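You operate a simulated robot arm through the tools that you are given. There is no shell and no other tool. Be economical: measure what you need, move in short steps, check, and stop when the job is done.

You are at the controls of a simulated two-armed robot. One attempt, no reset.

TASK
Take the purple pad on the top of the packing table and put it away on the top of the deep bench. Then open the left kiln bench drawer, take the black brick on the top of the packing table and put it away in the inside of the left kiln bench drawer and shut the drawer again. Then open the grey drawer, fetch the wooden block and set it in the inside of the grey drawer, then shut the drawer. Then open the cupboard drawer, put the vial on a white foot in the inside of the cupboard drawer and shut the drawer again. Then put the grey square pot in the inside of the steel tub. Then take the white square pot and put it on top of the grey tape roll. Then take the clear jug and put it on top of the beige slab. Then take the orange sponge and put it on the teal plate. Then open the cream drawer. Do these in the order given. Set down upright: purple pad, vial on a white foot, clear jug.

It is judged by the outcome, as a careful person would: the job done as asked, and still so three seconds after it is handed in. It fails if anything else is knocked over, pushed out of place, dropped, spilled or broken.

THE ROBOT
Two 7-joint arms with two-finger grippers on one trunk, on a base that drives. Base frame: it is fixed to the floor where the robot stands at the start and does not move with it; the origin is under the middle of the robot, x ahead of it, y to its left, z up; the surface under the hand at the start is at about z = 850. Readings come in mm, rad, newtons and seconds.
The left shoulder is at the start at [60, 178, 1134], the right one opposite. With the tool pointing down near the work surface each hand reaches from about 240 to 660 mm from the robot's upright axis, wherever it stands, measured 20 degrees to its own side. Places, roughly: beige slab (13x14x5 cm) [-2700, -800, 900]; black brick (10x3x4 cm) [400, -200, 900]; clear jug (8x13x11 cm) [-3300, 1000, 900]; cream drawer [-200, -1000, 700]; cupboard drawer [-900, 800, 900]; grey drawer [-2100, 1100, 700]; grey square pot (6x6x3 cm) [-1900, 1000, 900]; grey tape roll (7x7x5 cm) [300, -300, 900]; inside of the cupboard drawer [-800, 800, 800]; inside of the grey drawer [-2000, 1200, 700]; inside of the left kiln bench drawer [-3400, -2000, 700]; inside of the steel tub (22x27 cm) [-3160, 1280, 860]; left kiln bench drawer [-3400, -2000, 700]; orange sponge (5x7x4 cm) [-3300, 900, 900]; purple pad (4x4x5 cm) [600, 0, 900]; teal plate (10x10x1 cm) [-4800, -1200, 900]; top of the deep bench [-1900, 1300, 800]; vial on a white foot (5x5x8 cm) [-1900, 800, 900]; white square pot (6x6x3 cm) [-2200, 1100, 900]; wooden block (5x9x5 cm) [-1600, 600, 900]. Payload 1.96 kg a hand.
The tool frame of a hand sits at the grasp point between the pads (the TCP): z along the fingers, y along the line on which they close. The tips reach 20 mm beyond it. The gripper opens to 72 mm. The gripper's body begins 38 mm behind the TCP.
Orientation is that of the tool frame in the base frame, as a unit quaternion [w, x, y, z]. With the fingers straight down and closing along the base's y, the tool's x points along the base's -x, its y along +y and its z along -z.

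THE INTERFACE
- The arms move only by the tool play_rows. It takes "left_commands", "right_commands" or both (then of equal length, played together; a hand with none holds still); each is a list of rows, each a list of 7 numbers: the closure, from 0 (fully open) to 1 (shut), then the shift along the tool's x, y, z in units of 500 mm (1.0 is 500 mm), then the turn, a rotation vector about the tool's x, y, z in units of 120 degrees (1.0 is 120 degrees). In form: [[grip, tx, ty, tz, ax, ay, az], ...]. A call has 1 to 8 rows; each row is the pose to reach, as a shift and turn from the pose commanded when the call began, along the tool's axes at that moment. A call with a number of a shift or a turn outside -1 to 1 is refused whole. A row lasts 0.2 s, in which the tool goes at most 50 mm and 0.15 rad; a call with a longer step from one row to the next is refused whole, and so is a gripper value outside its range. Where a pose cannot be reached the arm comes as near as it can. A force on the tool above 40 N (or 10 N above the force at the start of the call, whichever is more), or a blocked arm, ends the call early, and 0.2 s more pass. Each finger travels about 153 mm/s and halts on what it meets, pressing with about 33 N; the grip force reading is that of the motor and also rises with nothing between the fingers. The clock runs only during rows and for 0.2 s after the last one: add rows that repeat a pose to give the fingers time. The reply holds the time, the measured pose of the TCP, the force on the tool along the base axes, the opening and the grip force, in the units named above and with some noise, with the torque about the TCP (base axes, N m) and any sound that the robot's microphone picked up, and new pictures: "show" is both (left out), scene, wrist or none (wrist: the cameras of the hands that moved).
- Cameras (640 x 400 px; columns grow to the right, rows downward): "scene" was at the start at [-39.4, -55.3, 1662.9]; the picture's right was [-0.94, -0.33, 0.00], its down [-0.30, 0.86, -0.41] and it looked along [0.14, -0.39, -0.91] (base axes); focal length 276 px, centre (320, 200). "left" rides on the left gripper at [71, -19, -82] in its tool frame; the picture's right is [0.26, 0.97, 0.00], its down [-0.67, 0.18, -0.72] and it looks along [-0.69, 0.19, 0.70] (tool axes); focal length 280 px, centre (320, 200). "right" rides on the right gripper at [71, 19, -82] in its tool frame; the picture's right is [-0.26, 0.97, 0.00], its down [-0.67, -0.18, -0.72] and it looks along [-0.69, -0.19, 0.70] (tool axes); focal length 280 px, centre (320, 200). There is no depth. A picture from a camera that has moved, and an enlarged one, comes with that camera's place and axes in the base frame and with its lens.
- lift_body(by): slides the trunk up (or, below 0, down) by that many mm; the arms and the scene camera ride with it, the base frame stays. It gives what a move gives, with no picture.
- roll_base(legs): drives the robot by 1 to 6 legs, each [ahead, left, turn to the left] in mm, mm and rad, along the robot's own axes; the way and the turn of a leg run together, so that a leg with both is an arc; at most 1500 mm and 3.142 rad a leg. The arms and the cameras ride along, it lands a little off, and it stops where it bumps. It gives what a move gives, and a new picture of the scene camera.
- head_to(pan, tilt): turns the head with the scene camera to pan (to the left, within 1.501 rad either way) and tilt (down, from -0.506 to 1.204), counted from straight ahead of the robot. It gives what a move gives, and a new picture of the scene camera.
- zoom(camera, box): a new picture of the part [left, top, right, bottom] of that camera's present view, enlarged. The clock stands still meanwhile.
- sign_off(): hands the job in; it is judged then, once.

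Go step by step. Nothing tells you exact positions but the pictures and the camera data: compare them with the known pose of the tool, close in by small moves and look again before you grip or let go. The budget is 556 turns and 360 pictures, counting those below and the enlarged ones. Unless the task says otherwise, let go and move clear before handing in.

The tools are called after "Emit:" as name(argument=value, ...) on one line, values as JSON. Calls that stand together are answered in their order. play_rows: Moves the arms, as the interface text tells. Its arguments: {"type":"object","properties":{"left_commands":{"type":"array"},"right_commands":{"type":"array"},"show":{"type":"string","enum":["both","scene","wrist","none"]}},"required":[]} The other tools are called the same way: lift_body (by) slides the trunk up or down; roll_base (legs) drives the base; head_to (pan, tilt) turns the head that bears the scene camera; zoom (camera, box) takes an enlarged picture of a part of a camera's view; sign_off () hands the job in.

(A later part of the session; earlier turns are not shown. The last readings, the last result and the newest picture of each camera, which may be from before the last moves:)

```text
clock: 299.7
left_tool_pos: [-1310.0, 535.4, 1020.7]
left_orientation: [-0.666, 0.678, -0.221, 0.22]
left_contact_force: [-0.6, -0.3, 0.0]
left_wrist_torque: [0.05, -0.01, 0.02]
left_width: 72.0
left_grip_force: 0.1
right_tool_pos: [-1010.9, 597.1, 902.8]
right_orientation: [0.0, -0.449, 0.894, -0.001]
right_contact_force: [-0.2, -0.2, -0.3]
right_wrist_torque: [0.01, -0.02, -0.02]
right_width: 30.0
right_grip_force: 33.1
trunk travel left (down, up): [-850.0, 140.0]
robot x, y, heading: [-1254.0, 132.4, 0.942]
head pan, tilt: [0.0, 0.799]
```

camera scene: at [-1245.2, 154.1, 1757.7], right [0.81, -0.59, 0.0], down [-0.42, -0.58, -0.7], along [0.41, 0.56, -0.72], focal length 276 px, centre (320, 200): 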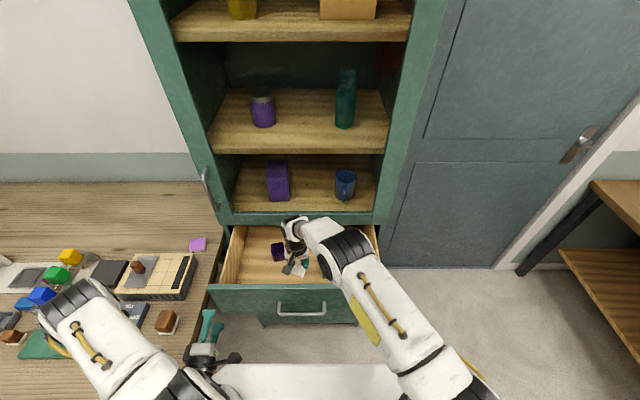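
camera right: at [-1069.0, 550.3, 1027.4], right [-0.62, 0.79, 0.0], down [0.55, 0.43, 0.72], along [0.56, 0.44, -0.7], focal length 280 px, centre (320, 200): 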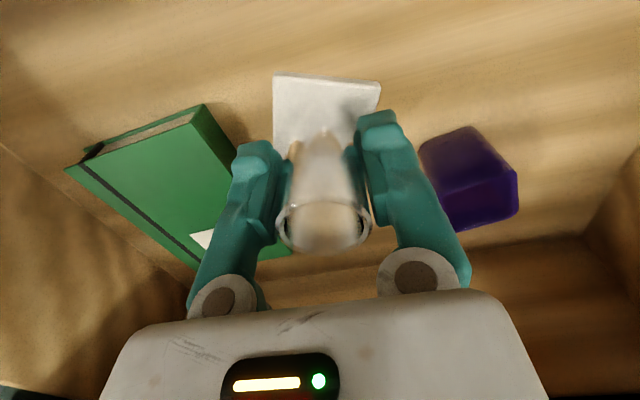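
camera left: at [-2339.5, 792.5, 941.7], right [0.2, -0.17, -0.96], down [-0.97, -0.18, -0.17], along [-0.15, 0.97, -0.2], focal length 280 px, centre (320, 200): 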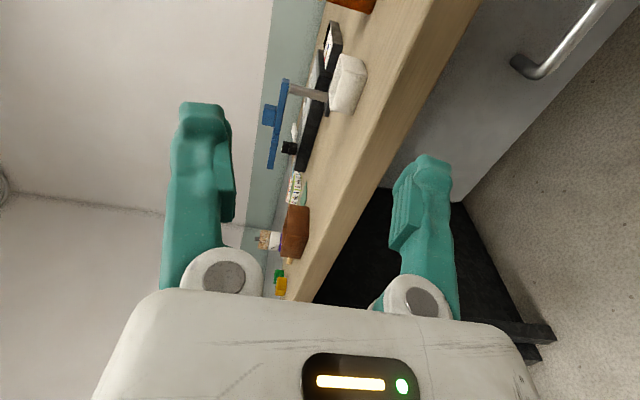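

Emit:
play_rows(right_commands=[[1, 0, 0, 0.006, 0, 0, 0], [1, 0, 0, 0.012, 0, 0, 0], [1, 0, 0, 0.018, 0, 0, 0], [1, 0, 0, 0.024, 0, 0, 0], [1, 0, 0, 0.03, 0, 0, 0], [1, 0, 0, 0.036, 0, 0, 0], [1, 0, 0, 0.042, 0, 0, 0], [1, 0, 0, 0.042, 0, 0, 0]], show="wrist")

```text
clock: 301.5
left_tool_pos: [-1310.7, 534.1, 1021.1]
left_orientation: [-0.667, 0.676, -0.222, 0.22]
left_contact_force: [0.2, 0.6, 0.2]
left_wrist_torque: [0.0, 0.02, -0.03]
left_width: 72.0
left_grip_force: 0.1
right_tool_pos: [-1010.6, 595.4, 882.9]
right_orientation: [0.002, -0.449, 0.894, 0.001]
right_contact_force: [-1.4, 0.8, 26.7]
right_wrist_torque: [0.1, 0.03, 0.03]
right_width: 30.1
right_grip_force: 32.7
trunk travel left (down, up): [-850.0, 140.0]
robot x, y, heading: [-1258.6, 140.6, 0.932]
head pan, tilt: [0.0, 0.799]
camera right: at [-1069.4, 548.6, 964.8], right [-0.62, 0.79, 0.0], down [0.55, 0.43, 0.72], along [0.56, 0.44, -0.7], focal length 280 px, centre (320, 200)
```

right: 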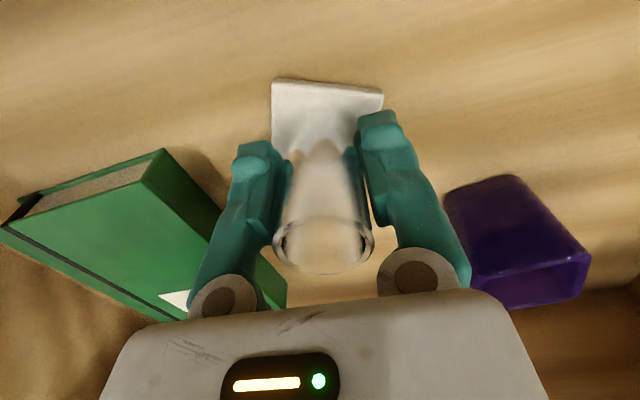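

Contact. Relax 1 mm, open partly, and rise straight up.

Emit:
play_rows(right_commands=[[1, 0, 0, -0.003, 0, 0, 0], [0.36, 0, 0, -0.003, 0, 0, 0], [0.36, 0, 0, -0.003, 0, 0, 0], [0.36, 0, 0, -0.04, 0, 0, 0], [0.36, 0, 0, -0.1, 0, 0, 0], [0.36, 0, 0, -0.18, 0, 0, 0], [0.36, 0, 0, -0.27, 0, 0, 0], [0.36, 0, 0, -0.36, 0, 0, 0]], show="both")

```text
clock: 303.3
left_tool_pos: [-1309.9, 535.6, 1019.7]
left_orientation: [-0.666, 0.678, -0.221, 0.219]
left_contact_force: [-0.1, -0.6, -0.8]
left_wrist_torque: [0.02, 0.01, 0.01]
left_width: 71.9
left_grip_force: 0.1
right_tool_pos: [-1009.2, 595.0, 1063.7]
right_orientation: [0.0, -0.449, 0.894, 0.0]
right_contact_force: [0.7, -0.2, -0.2]
right_wrist_torque: [-0.01, 0.01, 0.02]
right_width: 46.1
right_grip_force: 0.1
trunk travel left (down, up): [-850.0, 140.0]
robot x, y, heading: [-1258.8, 136.5, 0.939]
head pan, tilt: [0.0, 0.799]
camera scene: at [-1245.8, 152.9, 1757.6], right [0.81, -0.59, 0.0], down [-0.42, -0.58, -0.7], along [0.41, 0.56, -0.72], focal length 276 px, centre (320, 200)
camera right: at [-1066.6, 549.0, 1145.5], right [-0.62, 0.79, 0.0], down [0.55, 0.43, 0.72], along [0.56, 0.44, -0.7], focal length 280 px, centre (320, 200)
```

scene: 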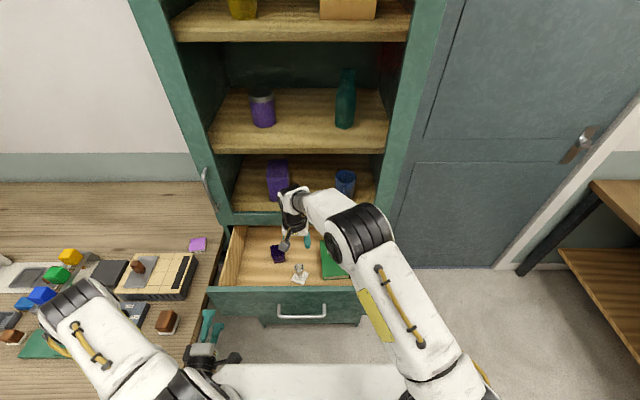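
right: 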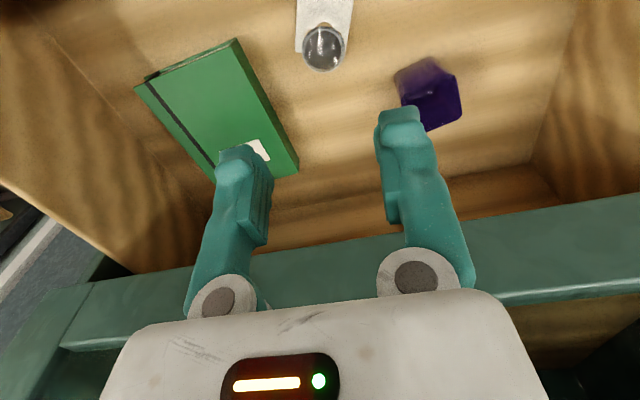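

The vial stands upright in the drawer. I back off, tuck the right hand away and bring the left hand in line with the handle.

Emit:
roll_base(legs=[[-150, 0, 0], [0, -80, 0]])

Emit:
play_rows(right_commands=[[0.36, 0.05, -0.073, 0, 0, 0, 0], [0.36, 0.1, -0.147, 0, 0, 0, 0], [0.36, 0.15, -0.22, 0, 0, 0, 0], [0.36, 0.2, -0.293, 0, 0, 0, 0], [0.36, 0.25, -0.367, 0, 0, 0, 0], [0.36, 0.3, -0.44, 0, 0, 0, 0]], left_commands=[[0, 0.05, 0, 0, 0, 0, 0], [0, 0.1, 0, 0, 0, 0, 0], [0, 0.16, 0, 0, 0, 0, 0], [0, 0.21, 0, 0, 0, 0, 0], [0, 0.26, 0, 0, 0, 0, 0], [0, 0.308, 0, 0, 0, 0, 0]], show="none")

Emit:
lift_body(by=-108)

Emit:
play_rows(left_commands=[[0, 0, 0, 0.04, 0, 0, 0], [0, 0, 0, 0.08, 0, 0, 0], [0, 0, 0, 0.12, 0, 0, 0], [0, 0, 0, 0.16, 0, 0, 0]], show="both")

```text
clock: 305.4
left_tool_pos: [-1334.5, 366.2, 1021.2]
left_orientation: [-0.667, 0.676, -0.221, 0.221]
left_contact_force: [0.2, 0.2, -0.1]
left_wrist_torque: [0.01, 0.0, 0.01]
left_width: 71.9
left_grip_force: 0.0
right_tool_pos: [-1034.2, 426.6, 1062.9]
right_orientation: [0.001, -0.449, 0.894, -0.001]
right_contact_force: [-0.8, 0.1, -0.3]
right_wrist_torque: [0.01, 0.01, 0.02]
right_width: 46.1
right_grip_force: 0.1
trunk travel left (down, up): [-850.0, 140.0]
robot x, y, heading: [-1284.2, -36.3, 0.938]
head pan, tilt: [0.0, 0.799]
camera scene: at [-1271.1, -14.7, 1757.7], right [0.81, -0.59, 0.0], down [-0.42, -0.58, -0.7], along [0.41, 0.56, -0.72], focal length 276 px, centre (320, 200)
```

scene: 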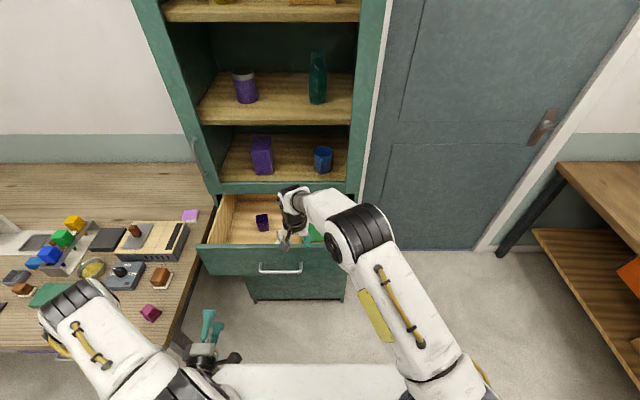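

```text
clock: 306.8
left_tool_pos: [-1210.3, 277.5, 1022.8]
left_orientation: [-0.667, 0.677, -0.222, 0.219]
left_contact_force: [0.2, 0.5, -1.0]
left_wrist_torque: [0.0, 0.02, 0.0]
left_width: 71.8
left_grip_force: 0.1
right_tool_pos: [-947.5, 172.8, 1064.1]
right_orientation: [-0.001, -0.45, 0.893, 0.0]
right_contact_force: [-0.1, -0.1, 0.3]
right_wrist_torque: [-0.01, -0.02, 0.02]
right_width: 46.2
right_grip_force: 0.0
trunk travel left (down, up): [-850.0, 140.0]
robot x, y, heading: [-1283.2, -33.9, 0.935]
head pan, tilt: [0.0, 0.799]
```

```text
clock: 308.2
left_tool_pos: [-1209.7, 277.9, 914.1]
left_orientation: [-0.667, 0.676, -0.223, 0.22]
left_contact_force: [0.2, 0.5, -0.8]
left_wrist_torque: [-0.02, -0.01, 0.0]
left_width: 72.0
left_grip_force: 0.0
right_tool_pos: [-948.6, 173.6, 957.2]
right_orientation: [0.0, -0.449, 0.894, 0.0]
right_contact_force: [-0.3, 0.1, -0.4]
right_wrist_torque: [-0.01, -0.01, -0.01]
right_width: 46.1
right_grip_force: 0.0
trunk travel left (down, up): [-742.0, 248.0]
robot x, y, heading: [-1279.9, -32.5, 0.937]
head pan, tilt: [0.0, 0.799]
```

```text
clock: 309.2
left_tool_pos: [-1164.5, 345.1, 910.5]
left_orientation: [-0.666, 0.677, -0.222, 0.22]
left_contact_force: [0.0, 0.2, -0.5]
left_wrist_torque: [0.02, 0.0, -0.01]
left_width: 72.1
left_grip_force: 0.1
right_tool_pos: [-948.9, 174.0, 956.3]
right_orientation: [-0.001, -0.449, 0.893, -0.001]
right_contact_force: [-0.5, -0.6, -0.5]
right_wrist_torque: [0.0, -0.01, -0.02]
right_width: 46.3
right_grip_force: 0.0
trunk travel left (down, up): [-742.0, 248.0]
robot x, y, heading: [-1283.1, -30.2, 0.935]
head pan, tilt: [0.0, 0.799]
camera scene: at [-1269.6, -14.2, 1649.7], right [0.81, -0.59, 0.0], down [-0.42, -0.58, -0.7], along [0.41, 0.56, -0.72], focal length 276 px, centre (320, 200)
camera left: at [-1155.1, 235.9, 932.7], right [0.2, -0.17, -0.96], down [-0.97, -0.18, -0.17], along [-0.14, 0.97, -0.2], focal length 280 px, centre (320, 200)
```

scene: 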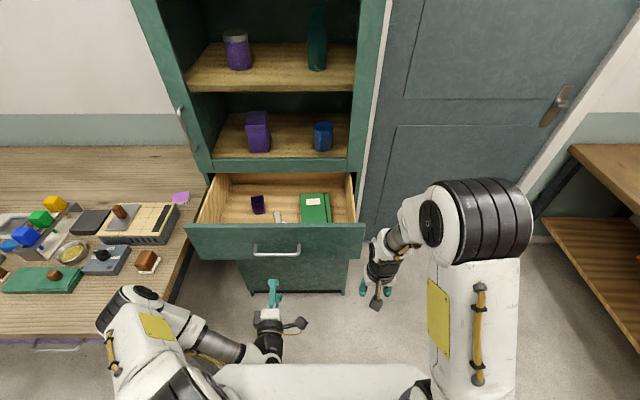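
left: 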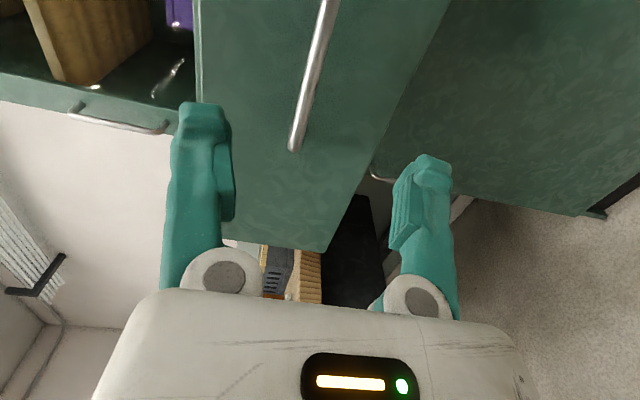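

Emit:
play_rows(left_commands=[[0, 0, 0, 0.07, 0, 0, 0], [0, 0, 0, 0.14, 0, 0, 0], [0, 0, 0, 0.21, 0, 0, 0], [0, 0, 0, 0.262, 0, 0, 0], [0, 0, 0, 0.262, 0, 0, 0], [1, 0, 0, 0.262, 0, 0, 0], [1, 0, 0, 0.262, 0, 0, 0], [1, 0, 0, 0.262, 0, 0, 0]], show="both")

```text
clock: 311.0
left_tool_pos: [-1087.1, 447.2, 911.6]
left_orientation: [-0.669, 0.674, -0.221, 0.22]
left_contact_force: [-1.8, 3.6, 30.2]
left_wrist_torque: [-0.09, 0.0, 0.09]
left_width: 6.1
left_grip_force: 29.9
right_tool_pos: [-949.1, 172.1, 957.4]
right_orientation: [0.001, -0.448, 0.894, -0.001]
right_contact_force: [0.4, -0.3, 0.0]
right_wrist_torque: [-0.03, -0.03, 0.02]
right_width: 45.9
right_grip_force: 0.0
trunk travel left (down, up): [-742.0, 248.0]
robot x, y, heading: [-1282.5, -32.5, 0.937]
head pan, tilt: [0.0, 0.799]
camera scene: at [-1271.8, -17.7, 1650.1], right [0.81, -0.59, 0.0], down [-0.42, -0.58, -0.7], along [0.41, 0.56, -0.72], focal length 276 px, centre (320, 200)
camera left: at [-1079.2, 338.9, 933.1], right [0.21, -0.16, -0.96], down [-0.97, -0.18, -0.18], along [-0.14, 0.97, -0.19], focal length 280 px, centre (320, 200)
```

scene: 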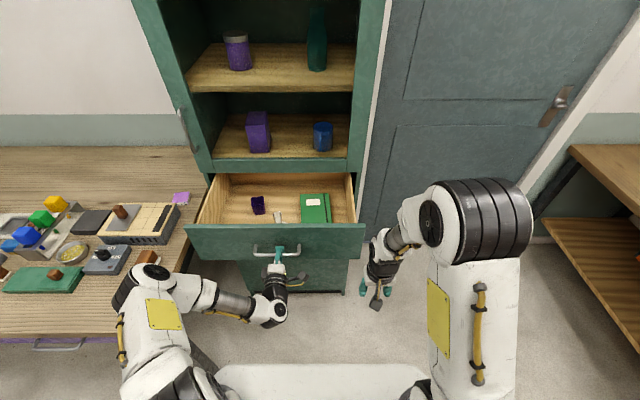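
left: 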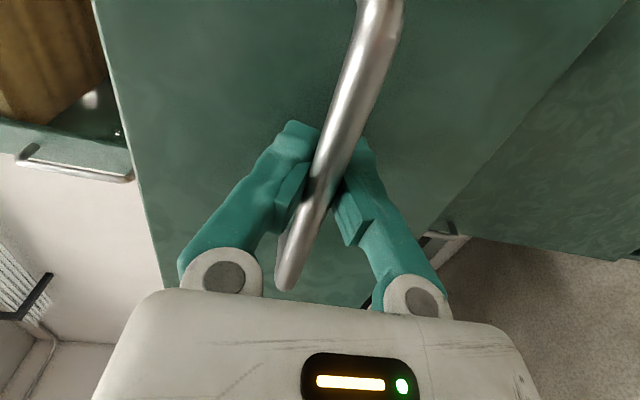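

Gripped. Push in smoothly.

Emit:
play_rows(left_commands=[[1, 0, -0.004, 0.016, 0, 0, 0], [1, 0, -0.006, 0.05, 0, 0, 0], [1, 0, -0.006, 0.1, 0, 0, 0], [1, 0, -0.006, 0.16, 0, 0, 0], [1, 0, -0.006, 0.22, 0, 0, 0], [1, 0, -0.006, 0.28, 0, 0, 0], [1, 0, -0.006, 0.33, 0, 0, 0], [1, 0, -0.006, 0.36, 0, 0, 0]], show="scene")

```text
clock: 312.8
left_tool_pos: [-981.4, 592.6, 912.4]
left_orientation: [-0.666, 0.677, -0.222, 0.219]
left_contact_force: [-8.5, 7.2, 2.9]
left_wrist_torque: [0.03, 0.05, -0.61]
left_width: 5.9
left_grip_force: 30.1
right_tool_pos: [-949.2, 174.6, 956.2]
right_orientation: [0.0, -0.449, 0.893, -0.002]
right_contact_force: [0.1, -0.6, 0.2]
right_wrist_torque: [-0.01, 0.01, -0.02]
right_width: 46.4
right_grip_force: 0.1
trunk travel left (down, up): [-742.0, 248.0]
robot x, y, heading: [-1285.0, -32.7, 0.941]
head pan, tilt: [0.0, 0.799]
camera scene: at [-1271.7, -13.2, 1649.6], right [0.81, -0.59, 0.0], down [-0.42, -0.58, -0.7], along [0.41, 0.56, -0.72], focal length 276 px, centre (320, 200)
```

scene: 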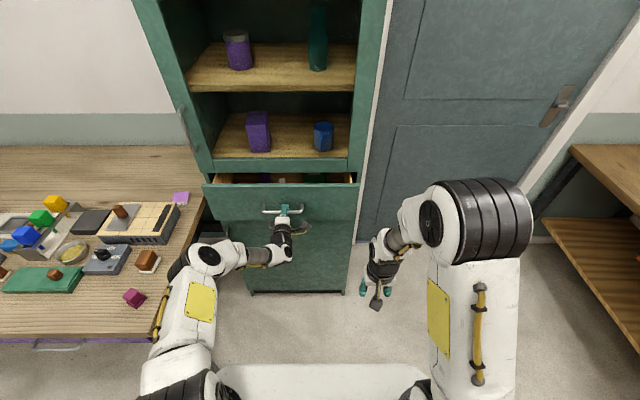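

Emit:
play_rows(left_commands=[[1, 0, 0, 0.03, 0, 0, 0], [1, 0, 0, 0.06, 0, 0, 0], [1, 0, 0, 0.085, 0, 0, 0], [1, 0, 0, 0.1, 0, 0, 0], [1, 0, 0, 0.11, 0, 0, 0], [1, 0, 0, 0.115, 0, 0, 0]], show="both")

```text
clock: 314.2
left_tool_pos: [-944.0, 636.6, 912.5]
left_orientation: [-0.667, 0.676, -0.222, 0.221]
left_contact_force: [-4.3, 6.4, 9.6]
left_wrist_torque: [-0.49, 0.38, -0.4]
left_width: 0.0
left_grip_force: 29.6
right_tool_pos: [-950.2, 172.0, 957.5]
right_orientation: [0.0, -0.448, 0.894, -0.001]
right_contact_force: [0.4, 0.3, 0.4]
right_wrist_torque: [-0.03, -0.03, 0.0]
right_width: 46.0
right_grip_force: 0.1
trunk travel left (down, up): [-742.0, 248.0]
robot x, y, heading: [-1283.0, -33.4, 0.933]
head pan, tilt: [0.0, 0.799]
camera scene: at [-1273.1, -15.3, 1649.8], right [0.81, -0.59, 0.0], down [-0.42, -0.58, -0.7], along [0.41, 0.56, -0.72], focal length 276 px, centre (320, 200)
camera left: at [-936.4, 527.7, 933.3], right [0.21, -0.17, -0.96], down [-0.97, -0.17, -0.18], along [-0.14, 0.97, -0.2], focal length 280 px, centre (320, 200)
```

scene: 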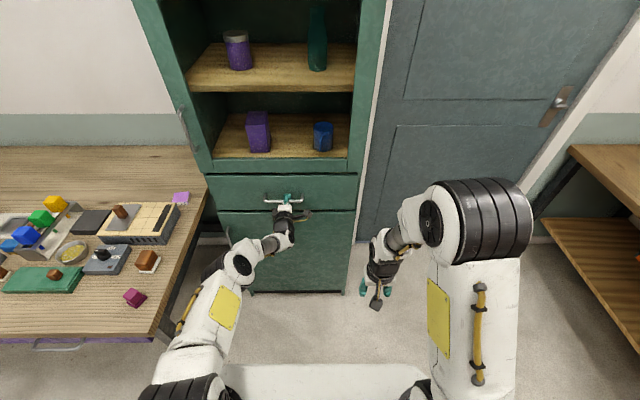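
left: 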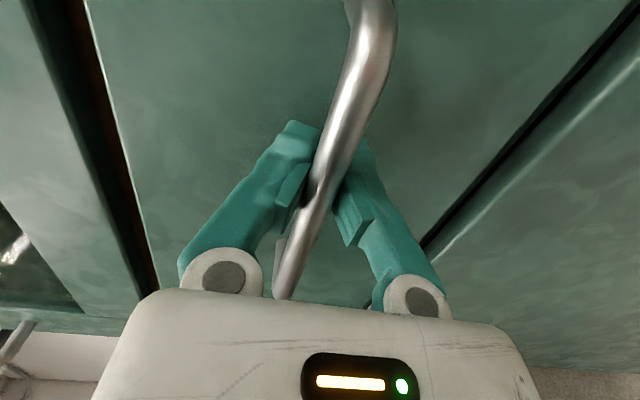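

Drawer looks flush. I open the fingers and give a gentle push on the face to make sure.

Emit:
play_rows(left_commands=[[0.4, 0, 0, 0, 0, 0, 0], [0.4, 0, 0, 0, 0, 0, 0], [0.4, 0, 0, 0.01, 0, 0, 0], [0.4, 0, 0, 0.02, 0, 0, 0], [0.4, 0, 0, 0.03, 0, 0, 0], [0.4, 0, 0, 0.04, 0, 0, 0]], show="wrist")

```text
clock: 315.4
left_tool_pos: [-939.4, 645.3, 907.7]
left_orientation: [-0.665, 0.678, -0.223, 0.22]
left_contact_force: [-18.6, -25.0, 1.7]
left_wrist_torque: [0.83, -0.57, 0.04]
left_width: 46.5
left_grip_force: 2.0
right_tool_pos: [-952.4, 169.0, 957.0]
right_orientation: [0.003, -0.45, 0.893, 0.0]
right_contact_force: [-0.1, -0.2, -0.9]
right_wrist_torque: [0.02, -0.04, 0.01]
right_width: 46.2
right_grip_force: 0.0
trunk travel left (down, up): [-742.0, 248.0]
robot x, y, heading: [-1283.3, -31.7, 0.938]
head pan, tilt: [0.0, 0.799]
stopped in row 6 (left hand): the force on the tool passed its limit at 44 N (the readings are from after the stop); the commanded pose is now the measured one
camera left: at [-930.5, 535.9, 929.4], right [0.2, -0.17, -0.96], down [-0.97, -0.18, -0.17], along [-0.14, 0.97, -0.2], focal length 280 px, centre (320, 200)
```

left: 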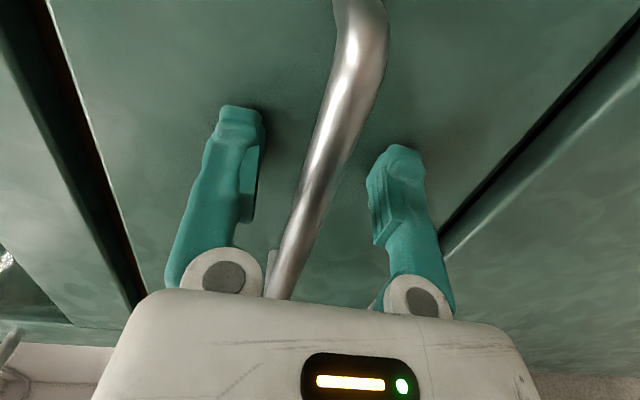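

The drawer is shut firmly. Next the grey pot: back off, retract the left hand and turn it to point down.

Emit:
roll_base(legs=[[-250, 0, 0]])

Emit:
play_rows(left_commands=[[0, 0, -0.02, -0.09, 0, 0, 0], [0, 0, -0.05, -0.17, 0, 0, 0], [0, 0, -0.1, -0.25, 0, 0, 0], [0, 0, -0.14, -0.33, 0, 0, 0], [0, 0, -0.18, -0.41, 0, 0, 0], [0, 0, -0.2, -0.48, 0, 0, 0]], show="none")

Emit:
play_rows(left_commands=[[0, 0, 0, 0, -0.07, 0, 0], [0, 0, 0, 0, -0.14, 0, 0], [0, 0, 0, 0, -0.21, 0, 0], [0, 0, 0, 0, -0.28, 0, 0], [0, 0, 0, 0, -0.35, 0, 0], [0, 0, 0, 0, -0.42, 0, 0], [0, 0, 0, 0, -0.49, 0, 0], [0, 0, 0, 0, -0.56, 0, 0]], show="none")

Emit:
play_rows(left_commands=[[0, 0, 0, 0, -0.07, 0, 0], [0, 0, 0, 0, -0.14, 0, 0], [0, 0, 0, 0, -0.19, 0, 0], [0, 0, 0, 0, -0.19, 0, 0]], show="scene")

```text
clock: 317.3
left_tool_pos: [-1085.9, 443.4, 906.3]
left_orientation: [-0.664, 0.679, -0.224, 0.221]
left_contact_force: [-0.3, 0.4, 0.0]
left_wrist_torque: [0.05, -0.03, -0.01]
left_width: 43.1
left_grip_force: 0.0
right_tool_pos: [-1098.4, -32.7, 956.9]
right_orientation: [0.0, -0.448, 0.894, -0.001]
right_contact_force: [0.9, -0.4, 0.5]
right_wrist_torque: [-0.03, 0.0, -0.02]
right_width: 46.1
right_grip_force: 0.0
trunk travel left (down, up): [-742.0, 248.0]
robot x, y, heading: [-1434.5, -236.0, 0.935]
head pan, tilt: [0.0, 0.799]
camera scene: at [-1420.8, -220.1, 1649.7], right [0.81, -0.59, 0.0], down [-0.42, -0.58, -0.7], along [0.41, 0.56, -0.72], focal length 276 px, centre (320, 200)
```

scene: 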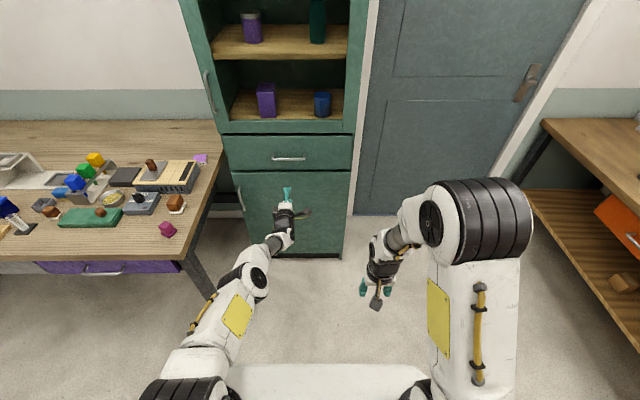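

```text
clock: 318.7
left_tool_pos: [-1227.5, 251.5, 1010.1]
left_orientation: [-0.664, 0.678, -0.224, 0.219]
left_contact_force: [0.5, -0.6, -0.5]
left_wrist_torque: [-0.03, 0.01, 0.01]
left_width: 72.2
left_grip_force: 0.1
right_tool_pos: [-1099.2, -32.6, 956.2]
right_orientation: [0.0, -0.449, 0.894, 0.0]
right_contact_force: [-0.2, 0.0, 0.4]
right_wrist_torque: [-0.02, 0.06, -0.03]
right_width: 46.2
right_grip_force: 0.0
trunk travel left (down, up): [-742.0, 248.0]
robot x, y, heading: [-1431.6, -237.0, 0.937]
head pan, tilt: [0.0, 0.799]
```

```text
clock: 320.5
left_tool_pos: [-1228.3, 254.2, 1011.4]
left_orientation: [-0.177, 0.933, -0.307, 0.06]
left_contact_force: [0.0, 0.0, -0.6]
left_wrist_torque: [-0.01, 0.01, -0.01]
left_width: 72.3
left_grip_force: 0.0
right_tool_pos: [-1099.6, -30.5, 956.1]
right_orientation: [0.0, -0.449, 0.894, -0.002]
right_contact_force: [0.5, 0.6, 0.5]
right_wrist_torque: [0.01, 0.01, 0.0]
right_width: 46.1
right_grip_force: 0.0
trunk travel left (down, up): [-742.0, 248.0]
robot x, y, heading: [-1435.7, -234.9, 0.935]
head pan, tilt: [0.0, 0.799]
```

```text
clock: 321.5
left_tool_pos: [-1228.0, 253.0, 1011.5]
left_orientation: [0.01, 0.949, -0.314, -0.002]
left_contact_force: [-0.6, 0.4, -0.3]
left_wrist_torque: [0.0, -0.02, 0.02]
left_width: 72.2
left_grip_force: 0.3
right_tool_pos: [-1099.3, -31.9, 955.5]
right_orientation: [-0.001, -0.448, 0.894, -0.001]
right_contact_force: [0.2, -0.1, 0.4]
right_wrist_torque: [0.03, -0.03, 0.0]
right_width: 46.1
right_grip_force: 0.0
trunk travel left (down, up): [-742.0, 248.0]
robot x, y, heading: [-1435.1, -236.9, 0.936]
head pan, tilt: [0.0, 0.799]
camera scene: at [-1421.3, -219.8, 1649.7], right [0.81, -0.59, 0.0], down [-0.42, -0.58, -0.7], along [0.41, 0.56, -0.72], focal length 276 px, centre (320, 200)
```

scene: 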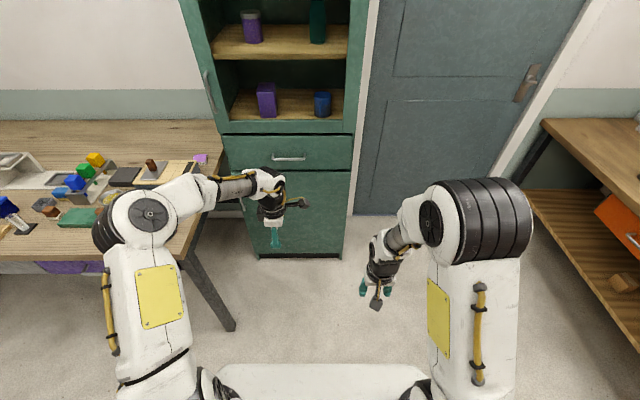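

Emit:
lift_body(by=60)

Emit:
roll_base(legs=[[0, 950, 0], [150, 0, 0]])

Emit:
zoom(camera="left", box=[0, 0, 640, 400])

```text
clock: 322.5
left_tool_pos: [-1226.0, 252.5, 1069.9]
left_orientation: [0.011, 0.949, -0.314, -0.003]
left_contact_force: [0.2, -1.1, 0.8]
left_wrist_torque: [0.0, -0.02, 0.03]
left_width: 72.1
left_grip_force: 0.1
right_tool_pos: [-1098.5, -30.6, 1016.2]
right_orientation: [-0.001, -0.448, 0.894, -0.001]
right_contact_force: [0.5, 0.6, -0.3]
right_wrist_torque: [0.01, 0.01, -0.01]
right_width: 46.1
right_grip_force: 0.1
trunk travel left (down, up): [-802.0, 188.0]
robot x, y, heading: [-1432.9, -238.8, 0.935]
head pan, tilt: [0.0, 0.799]
```

```text
clock: 328.5
left_tool_pos: [-1912.9, 946.3, 1071.7]
left_orientation: [0.009, 0.949, -0.316, -0.003]
left_contact_force: [1.2, -1.6, -0.1]
left_wrist_torque: [0.02, 0.03, 0.02]
left_width: 72.1
left_grip_force: 0.1
right_tool_pos: [-1785.6, 659.7, 1015.8]
right_orientation: [0.0, -0.446, 0.895, -0.001]
right_contact_force: [-0.2, -0.4, -1.2]
right_wrist_torque: [-0.01, 0.03, 0.02]
right_width: 46.1
right_grip_force: 0.1
trunk travel left (down, up): [-802.0, 188.0]
robot x, y, heading: [-2121.0, 454.9, 0.934]
head pan, tilt: [0.0, 0.799]
camera scene: at [-2108.2, 473.5, 1709.7], right [0.8, -0.6, 0.0], down [-0.43, -0.57, -0.7], along [0.42, 0.56, -0.72], focal length 276 px, centre (320, 200)
```

scene: 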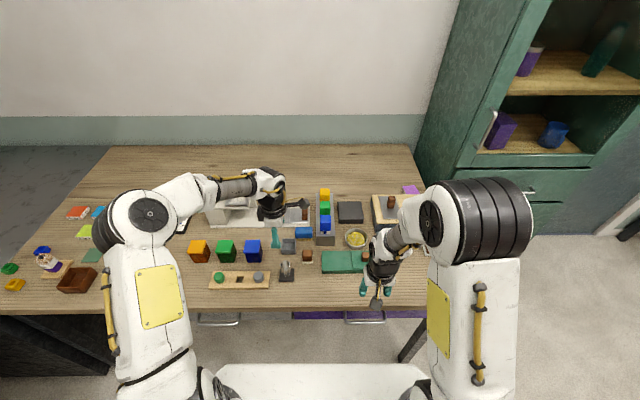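

```text
1.00 times, centred on (320, 200) of left (not enlarged: the box is as wide or as high as the picture)
camera zoom: at [-1843.2, 919.5, 1153.7], right [-0.37, -0.93, 0.02], down [-0.64, 0.27, 0.72], along [-0.67, 0.25, -0.7], focal length 280 px, centre (320, 200)
```

zoom: 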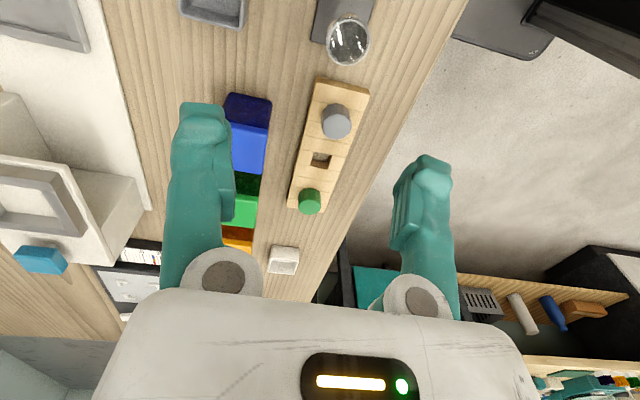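

The pot lies about 85 mm further in. I move the left hand over it and lower a little to look.

Emit:
play_rows(left_commands=[[0, 0, -0.08, 0, 0.009, 0, 0], [0, 0, -0.166, 0.02, 0.009, 0, 0], [0, 0, -0.166, 0.1, 0.009, 0, 0], [0, 0, -0.166, 0.18, 0.009, 0, 0], [0, 0, -0.166, 0.18, 0.009, 0, 0]], show="wrist")

```text
clock: 329.7
left_tool_pos: [-1861.4, 1008.9, 977.0]
left_orientation: [0.001, 0.949, -0.316, 0.0]
left_contact_force: [-0.2, 1.2, -0.3]
left_wrist_torque: [-0.01, 0.02, 0.0]
left_width: 72.1
left_grip_force: 0.0
right_tool_pos: [-1784.6, 661.2, 1015.9]
right_orientation: [0.0, -0.447, 0.895, -0.001]
right_contact_force: [-0.3, -0.4, -0.5]
right_wrist_torque: [0.05, -0.03, 0.01]
right_width: 46.3
right_grip_force: 0.1
trunk travel left (down, up): [-802.0, 188.0]
robot x, y, heading: [-2117.2, 457.5, 0.929]
head pan, tilt: [0.0, 0.799]
camera left: at [-1794.1, 981.3, 1059.6], right [-0.37, -0.93, 0.0], down [-0.65, 0.26, 0.72], along [-0.67, 0.26, -0.7], focal length 280 px, centre (320, 200)
```

left: 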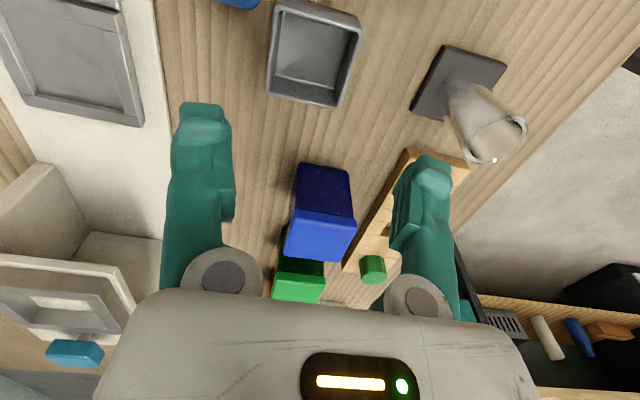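

The pot centre is at [-1851, 1007], well aligned. Descend to z=871 and grip across.

Emit:
play_rows(left_commands=[[0, 0.019, -0.009, 0.05, 0, 0, 0], [0, 0.019, -0.009, 0.11, 0, 0, 0], [0, 0.019, -0.009, 0.17, 0, 0, 0], [0, 0.019, -0.009, 0.21, 0, 0, 0], [0, 0.019, -0.009, 0.21, 0, 0, 0]], show="wrist")

```text
clock: 330.9
left_tool_pos: [-1850.4, 1009.2, 875.5]
left_orientation: [0.001, 0.949, -0.315, 0.0]
left_contact_force: [-0.6, -0.8, 0.0]
left_wrist_torque: [0.01, -0.01, 0.01]
left_width: 72.1
left_grip_force: 0.0
right_tool_pos: [-1785.8, 661.4, 1016.4]
right_orientation: [0.0, -0.447, 0.894, -0.002]
right_contact_force: [-0.3, 0.9, 0.3]
right_wrist_torque: [-0.04, -0.03, 0.01]
right_width: 46.0
right_grip_force: 0.1
trunk travel left (down, up): [-802.0, 188.0]
robot x, y, heading: [-2117.9, 458.1, 0.931]
head pan, tilt: [0.0, 0.799]
camera left: at [-1782.8, 981.9, 957.7], right [-0.37, -0.93, 0.0], down [-0.65, 0.26, 0.71], along [-0.67, 0.26, -0.7], focal length 280 px, centre (320, 200)
```

left: 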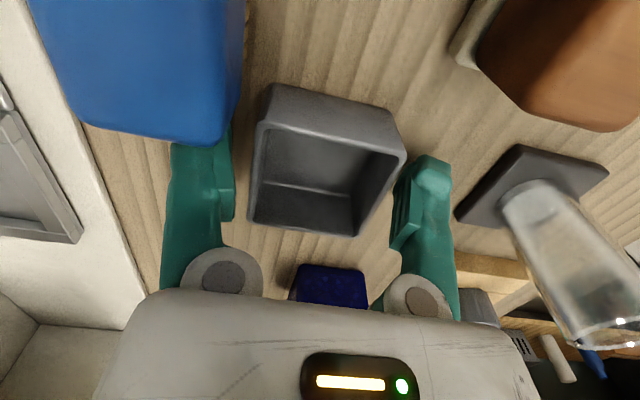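

Pot sits between the fingers. Close.

Emit:
play_rows(left_commands=[[0, 0, 0, 0.008, 0, 0, 0], [0.5, 0, 0, 0.008, 0, 0, 0], [1, 0, 0, 0.008, 0, 0, 0], [1, 0, 0, 0.008, 0, 0, 0], [1, 0, 0, 0.008, 0, 0, 0]], show="wrist")

```text
clock: 332.1
left_tool_pos: [-1852.3, 1009.2, 869.9]
left_orientation: [0.001, 0.949, -0.317, 0.001]
left_contact_force: [0.6, -0.7, -0.5]
left_wrist_torque: [0.0, 0.04, 0.04]
left_width: 53.4
left_grip_force: 32.0
right_tool_pos: [-1786.1, 661.2, 1016.2]
right_orientation: [-0.001, -0.446, 0.895, -0.001]
right_contact_force: [-0.3, -0.2, -0.8]
right_wrist_torque: [0.02, 0.01, 0.04]
right_width: 46.2
right_grip_force: 0.0
trunk travel left (down, up): [-802.0, 188.0]
robot x, y, heading: [-2122.1, 457.1, 0.932]
head pan, tilt: [0.0, 0.799]
camera left: at [-1783.2, 981.5, 953.3], right [-0.37, -0.93, 0.0], down [-0.65, 0.26, 0.72], along [-0.67, 0.26, -0.7], focal length 280 px, centre (320, 200)
```

left: 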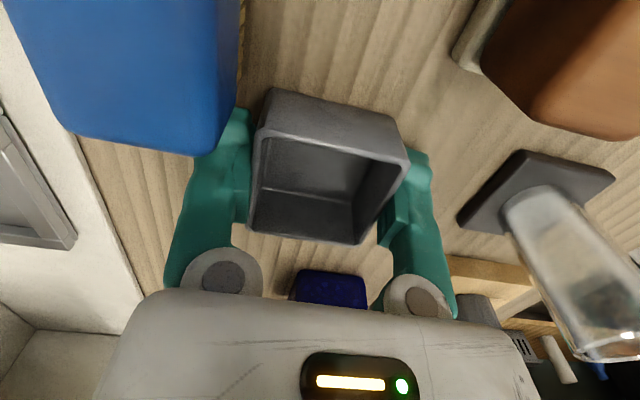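

Gripped. Lift, then drive to the steel tub, turned so that the left arm reaches it.

Emit:
play_rows(left_commands=[[1, 0, 0, -0.04, 0, 0, 0], [1, 0, 0, -0.12, 0, 0, 0], [1, 0, 0, -0.21, 0, 0, 0], [1, 0, 0, -0.3, 0, 0, 0], [1, 0, 0, -0.38, 0, 0, 0], [1, 0, 0.04, -0.42, 0, 0, 0]], show="none")

Emit:
roll_base(legs=[[-180, 0, 0], [0, 800, 0], [0, 0, 1.047]])

Emit:
head_to(pan=0.2, tilt=0.7)

```text
clock: 333.5
left_tool_pos: [-1867.1, 991.8, 1083.6]
left_orientation: [0.002, 0.949, -0.316, 0.001]
left_contact_force: [0.5, -0.9, -1.2]
left_wrist_torque: [0.0, -0.02, 0.01]
left_width: 53.0
left_grip_force: 32.9
right_tool_pos: [-1784.9, 660.9, 1017.4]
right_orientation: [0.0, -0.446, 0.895, -0.002]
right_contact_force: [-0.5, 0.0, 0.3]
right_wrist_torque: [0.0, 0.0, 0.01]
right_width: 46.1
right_grip_force: 0.0
trunk travel left (down, up): [-802.0, 188.0]
robot x, y, heading: [-2118.9, 457.7, 0.929]
head pan, tilt: [0.0, 0.799]
```

```text
clock: 341.5
left_tool_pos: [-3181.8, 1308.0, 1081.6]
left_orientation: [0.0, 0.984, 0.176, 0.001]
left_contact_force: [-0.1, 0.6, -0.5]
left_wrist_torque: [0.02, 0.02, -0.01]
left_width: 52.7
left_grip_force: 33.1
right_tool_pos: [-2859.7, 1195.8, 1016.7]
right_orientation: [0.0, 0.82, -0.572, 0.001]
right_contact_force: [0.3, 0.0, -0.8]
right_wrist_torque: [0.03, 0.0, -0.01]
right_width: 45.9
right_grip_force: 0.1
trunk travel left (down, up): [-802.0, 188.0]
robot x, y, heading: [-2870.8, 800.6, 1.931]
head pan, tilt: [0.0, 0.799]
camera scene: at [-2875.9, 823.9, 1709.7], right [0.94, 0.35, 0.0], down [0.25, -0.67, -0.7], along [-0.24, 0.65, -0.72], focal length 276 px, centre (320, 200)
```

scene: 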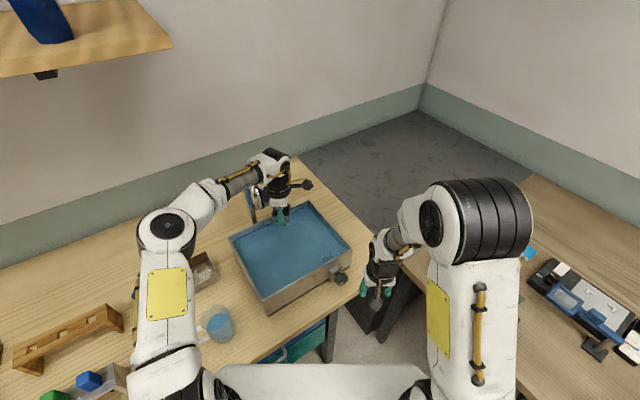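

```text
clock: 342.2
left_tool_pos: [-3181.5, 1307.5, 1082.0]
left_orientation: [0.0, 0.984, 0.176, 0.001]
left_contact_force: [-0.3, -0.3, -1.0]
left_wrist_torque: [0.01, -0.01, -0.01]
left_width: 52.8
left_grip_force: 32.6
right_tool_pos: [-2858.8, 1196.5, 1016.3]
right_orientation: [0.0, 0.82, -0.572, 0.0]
right_contact_force: [0.5, 0.3, -0.1]
right_wrist_torque: [-0.03, 0.0, 0.0]
right_width: 46.1
right_grip_force: 0.1
trunk travel left (down, up): [-802.0, 188.0]
robot x, y, heading: [-2871.0, 804.1, 1.934]
head pan, tilt: [0.201, 0.7]
camera scene: at [-2892.7, 820.3, 1717.9], right [0.85, 0.53, 0.0], down [0.34, -0.55, -0.76], along [-0.41, 0.65, -0.64], focal length 276 px, centre (320, 200)
```

scene: 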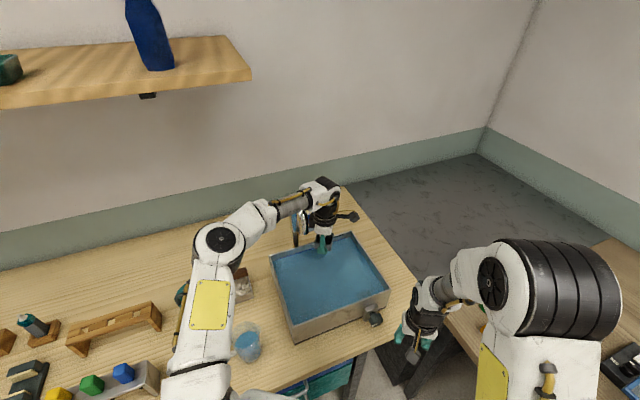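

The hand is already near the tub and the tap. I check through the wrist camera.

Emit:
zoom(camera="left", box=[0, 0, 640, 400])

Emit:
zoom(camera="scene", box=[220, 160, 420, 360])

```text
1.00 times, centred on (320, 200) of left (not enlarged: the box is as wide or as high as the picture)
camera zoom: at [-3122.4, 1350.0, 1164.7], right [0.58, -0.81, 0.0], down [-0.57, -0.4, 0.72], along [-0.58, -0.42, -0.7], focal length 280 px, centre (320, 200)
```

zoom: 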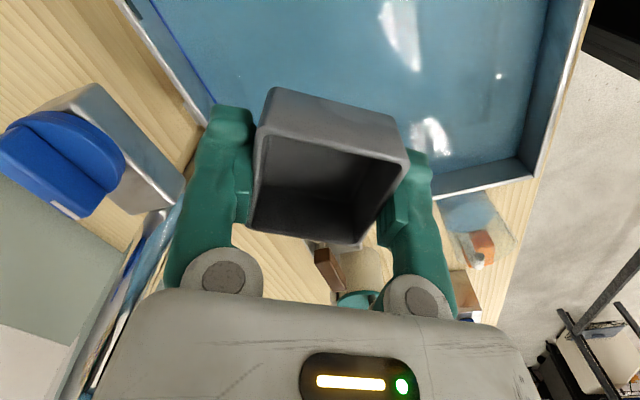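

```text
2.00 times, centred on (320, 260) of scene
camera zoom: at [-2892.7, 820.3, 1717.9], right [0.85, 0.53, 0.0], down [0.34, -0.55, -0.76], along [-0.41, 0.65, -0.64], focal length 551 px, centre (320, 80)
```

zoom: 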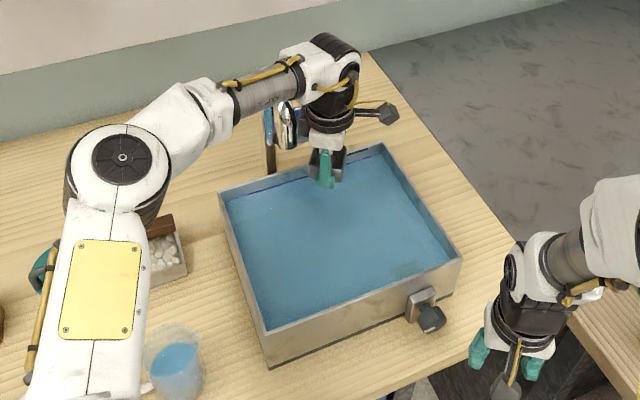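

I shift to the tub's centre [-3160, 1281] and lower.

Emit:
play_rows(left_commands=[[1, 0.012, 0.032, 0, 0, 0, 0], [1, 0.023, 0.07, 0, 0, 0, 0], [1, 0.023, 0.07, 0.07, 0, 0, 0], [1, 0.023, 0.07, 0.15, 0, 0, 0], [1, 0.023, 0.07, 0.23, 0, 0, 0], [1, 0.023, 0.07, 0.29, 0, 0, 0], [1, 0.023, 0.07, 0.32, 0, 0, 0], [1, 0.023, 0.07, 0.32, 0, 0, 0]], show="both")

```text
clock: 344.0
left_tool_pos: [-3157.0, 1278.0, 923.6]
left_orientation: [0.002, 0.984, 0.176, 0.0]
left_contact_force: [-0.5, 0.2, 0.0]
left_wrist_torque: [0.01, -0.02, -0.01]
left_width: 52.7
left_grip_force: 33.2
right_tool_pos: [-2858.8, 1195.8, 1016.7]
right_orientation: [0.0, 0.82, -0.572, 0.001]
right_contact_force: [0.2, -0.5, 0.2]
right_wrist_torque: [-0.01, 0.02, -0.06]
right_width: 46.2
right_grip_force: 0.0
trunk travel left (down, up): [-802.0, 188.0]
robot x, y, heading: [-2869.7, 800.8, 1.93]
head pan, tilt: [0.201, 0.7]
camera scene: at [-2892.7, 820.3, 1717.9], right [0.85, 0.53, 0.0], down [0.34, -0.55, -0.76], along [-0.41, 0.65, -0.64], focal length 276 px, centre (320, 200)
camera left: at [-3097.4, 1320.3, 1004.9], right [0.58, -0.81, 0.0], down [-0.57, -0.4, 0.72], along [-0.58, -0.42, -0.7], focal length 280 px, centre (320, 200)
```

scene: 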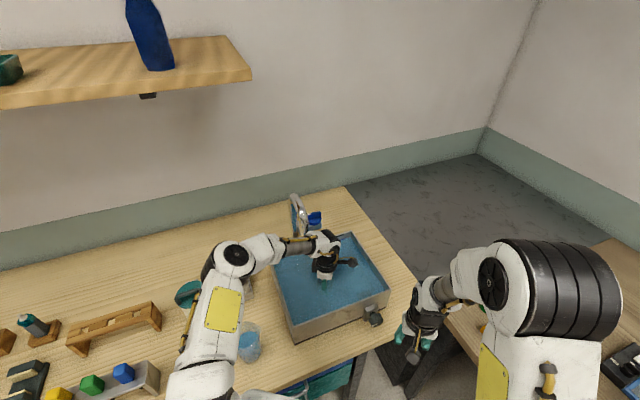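
left: 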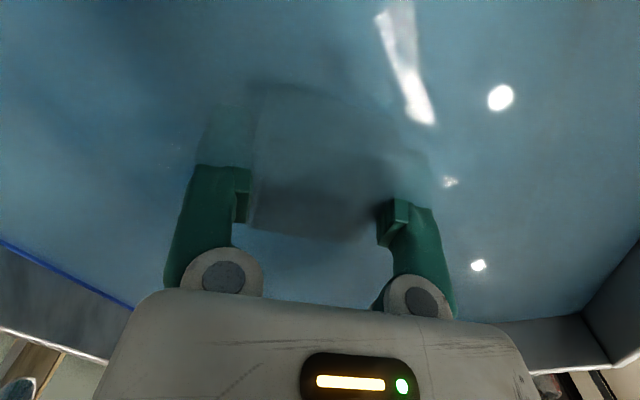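

Water in the tub. Continue down slowly until the floor is met.

Emit:
play_rows(left_commands=[[1, 0, 0, 0.014, 0, 0, 0], [1, 0, 0, 0.028, 0, 0, 0], [1, 0, 0, 0.042, 0, 0, 0], [1, 0, 0, 0.054, 0, 0, 0], [1, 0, 0, 0.064, 0, 0, 0], [1, 0, 0, 0.074, 0, 0, 0], [1, 0, 0, 0.082, 0, 0, 0], [1, 0, 0, 0.09, 0, 0, 0]], show="none")

```text
clock: 345.8
left_tool_pos: [-3158.7, 1278.5, 884.0]
left_orientation: [-0.005, 0.984, 0.177, 0.0]
left_contact_force: [3.5, -7.0, 23.5]
left_wrist_torque: [-0.41, 0.26, 0.13]
left_width: 52.7
left_grip_force: 33.1
right_tool_pos: [-2857.7, 1193.1, 1017.5]
right_orientation: [-0.001, 0.82, -0.572, 0.0]
right_contact_force: [0.4, 0.2, -0.5]
right_wrist_torque: [0.02, 0.01, -0.01]
right_width: 46.2
right_grip_force: 0.1
trunk travel left (down, up): [-802.0, 188.0]
robot x, y, heading: [-2870.6, 801.7, 1.931]
head pan, tilt: [0.201, 0.7]
stopped in row 8 (left hand): the force on the tool passed its limit at 44 N (the readings are from after the stop); the commanded pose is now the measured one
```

Floor reached. Release and rise.

Emit:
play_rows(left_commands=[[0, 0, 0, -0.002, 0, 0, 0], [0, 0, 0, -0.002, 0, 0, 0], [0, 0, 0, -0.03, 0, 0, 0], [0, 0, 0, -0.1, 0, 0, 0], [0, 0, 0, -0.18, 0, 0, 0], [0, 0, 0, -0.27, 0, 0, 0], [0, 0, 0, -0.36, 0, 0, 0], [0, 0, 0, -0.4, 0, 0, 0]], show="wrist")

```text
clock: 347.6
left_tool_pos: [-3159.8, 1277.6, 1077.0]
left_orientation: [-0.002, 0.984, 0.177, 0.0]
left_contact_force: [-0.6, -0.3, 0.0]
left_wrist_torque: [0.01, 0.01, 0.0]
left_width: 72.1
left_grip_force: 0.0
right_tool_pos: [-2859.5, 1195.8, 1016.5]
right_orientation: [0.0, 0.82, -0.572, 0.001]
right_contact_force: [0.0, 1.4, -0.2]
right_wrist_torque: [-0.02, 0.01, 0.0]
right_width: 46.0
right_grip_force: 0.1
trunk travel left (down, up): [-802.0, 188.0]
robot x, y, heading: [-2866.2, 804.5, 1.928]
head pan, tilt: [0.201, 0.7]
camera left: at [-3100.4, 1319.3, 1160.9], right [0.58, -0.81, 0.0], down [-0.57, -0.41, 0.71], along [-0.58, -0.41, -0.7], focal length 280 px, centre (320, 200)
```

left: 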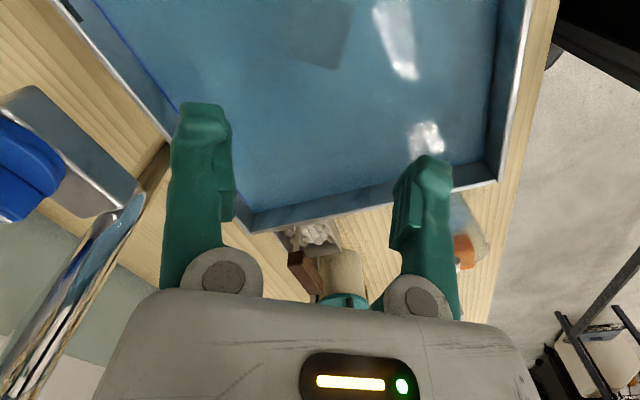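

The grey pot rests in the tub. Next the white pot: turn back to the deep bench.

Emit:
roll_base(legs=[[0, 0, -0.995], [0, -410, 0], [170, 0, 0]])

Emit:
zoom(camera="left", box=[0, 0, 640, 400])

```text
clock: 353.7
left_tool_pos: [-2206.6, 1218.9, 1078.0]
left_orientation: [-0.002, 0.952, -0.306, 0.002]
left_contact_force: [0.3, -0.6, 0.4]
left_wrist_torque: [-0.02, -0.01, -0.03]
left_width: 71.8
left_grip_force: 0.0
right_tool_pos: [-2106.7, 923.3, 1016.7]
right_orientation: [0.001, -0.455, 0.891, -0.001]
right_contact_force: [0.8, -0.3, 0.7]
right_wrist_torque: [0.02, 0.01, 0.01]
right_width: 46.1
right_grip_force: 0.1
trunk travel left (down, up): [-802.0, 188.0]
robot x, y, heading: [-2436.8, 710.0, 0.946]
head pan, tilt: [0.201, 0.7]
camera scene: at [-2438.0, 741.6, 1718.0], right [0.91, -0.41, 0.0], down [-0.26, -0.59, -0.77], along [0.31, 0.7, -0.64], focal length 276 px, centre (320, 200)
```

scene: 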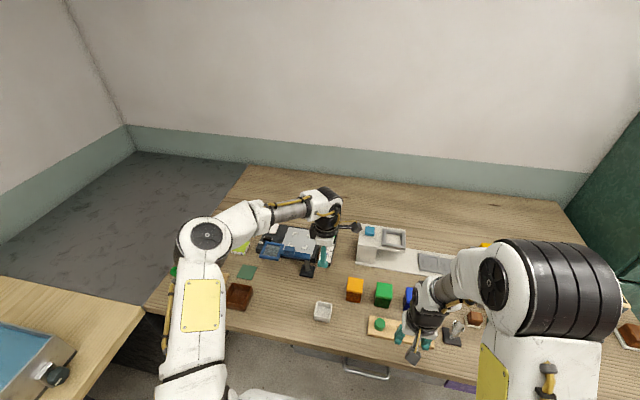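

```text
1.00 times, centred on (320, 200) of left (not enlarged: the box is as wide or as high as the picture)
camera zoom: at [-2139.1, 1191.9, 1161.1], right [-0.35, -0.94, -0.01], down [-0.66, 0.24, 0.71], along [-0.67, 0.25, -0.7], focal length 280 px, centre (320, 200)
```

zoom: 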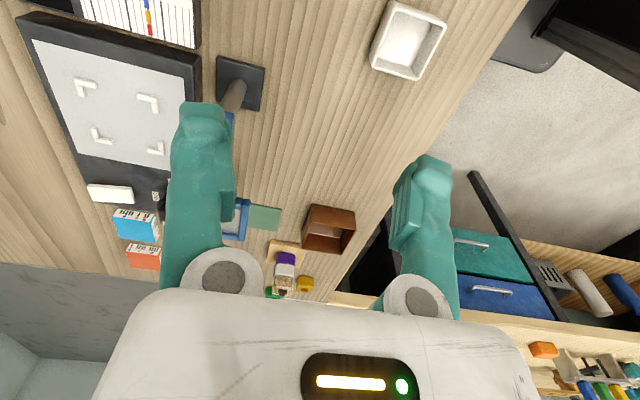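

Emit:
play_rows(left_commands=[[0, 0.012, 0.08, 0, 0, 0, 0], [0, 0.023, 0.167, 0.02, 0, 0, 0], [0, 0.023, 0.167, 0.1, 0, 0, 0], [0, 0.023, 0.167, 0.19, 0, 0, 0], [0, 0.023, 0.167, 0.19, 0, 0, 0]], show="wrist")

```text
clock: 354.9
left_tool_pos: [-2244.9, 1146.3, 983.1]
left_orientation: [-0.002, 0.952, -0.305, 0.002]
left_contact_force: [0.0, -0.1, 0.6]
left_wrist_torque: [0.02, 0.01, -0.03]
left_width: 72.0
left_grip_force: 0.0
right_tool_pos: [-2106.1, 923.8, 1015.8]
right_orientation: [0.0, -0.455, 0.891, -0.001]
right_contact_force: [0.2, 0.0, -0.5]
right_wrist_torque: [-0.02, 0.0, 0.03]
right_width: 46.2
right_grip_force: 0.1
trunk travel left (down, up): [-802.0, 188.0]
robot x, y, heading: [-2438.2, 714.2, 0.955]
head pan, tilt: [0.201, 0.7]
camera left: at [-2176.1, 1119.9, 1065.4], right [-0.35, -0.94, 0.0], down [-0.66, 0.24, 0.71], along [-0.67, 0.25, -0.7], focal length 280 px, centre (320, 200)
```

left: 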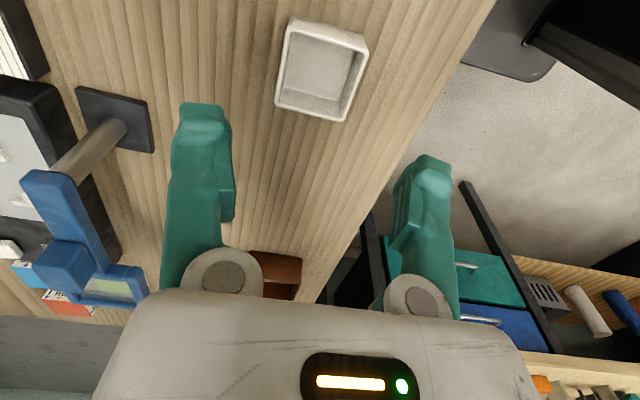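

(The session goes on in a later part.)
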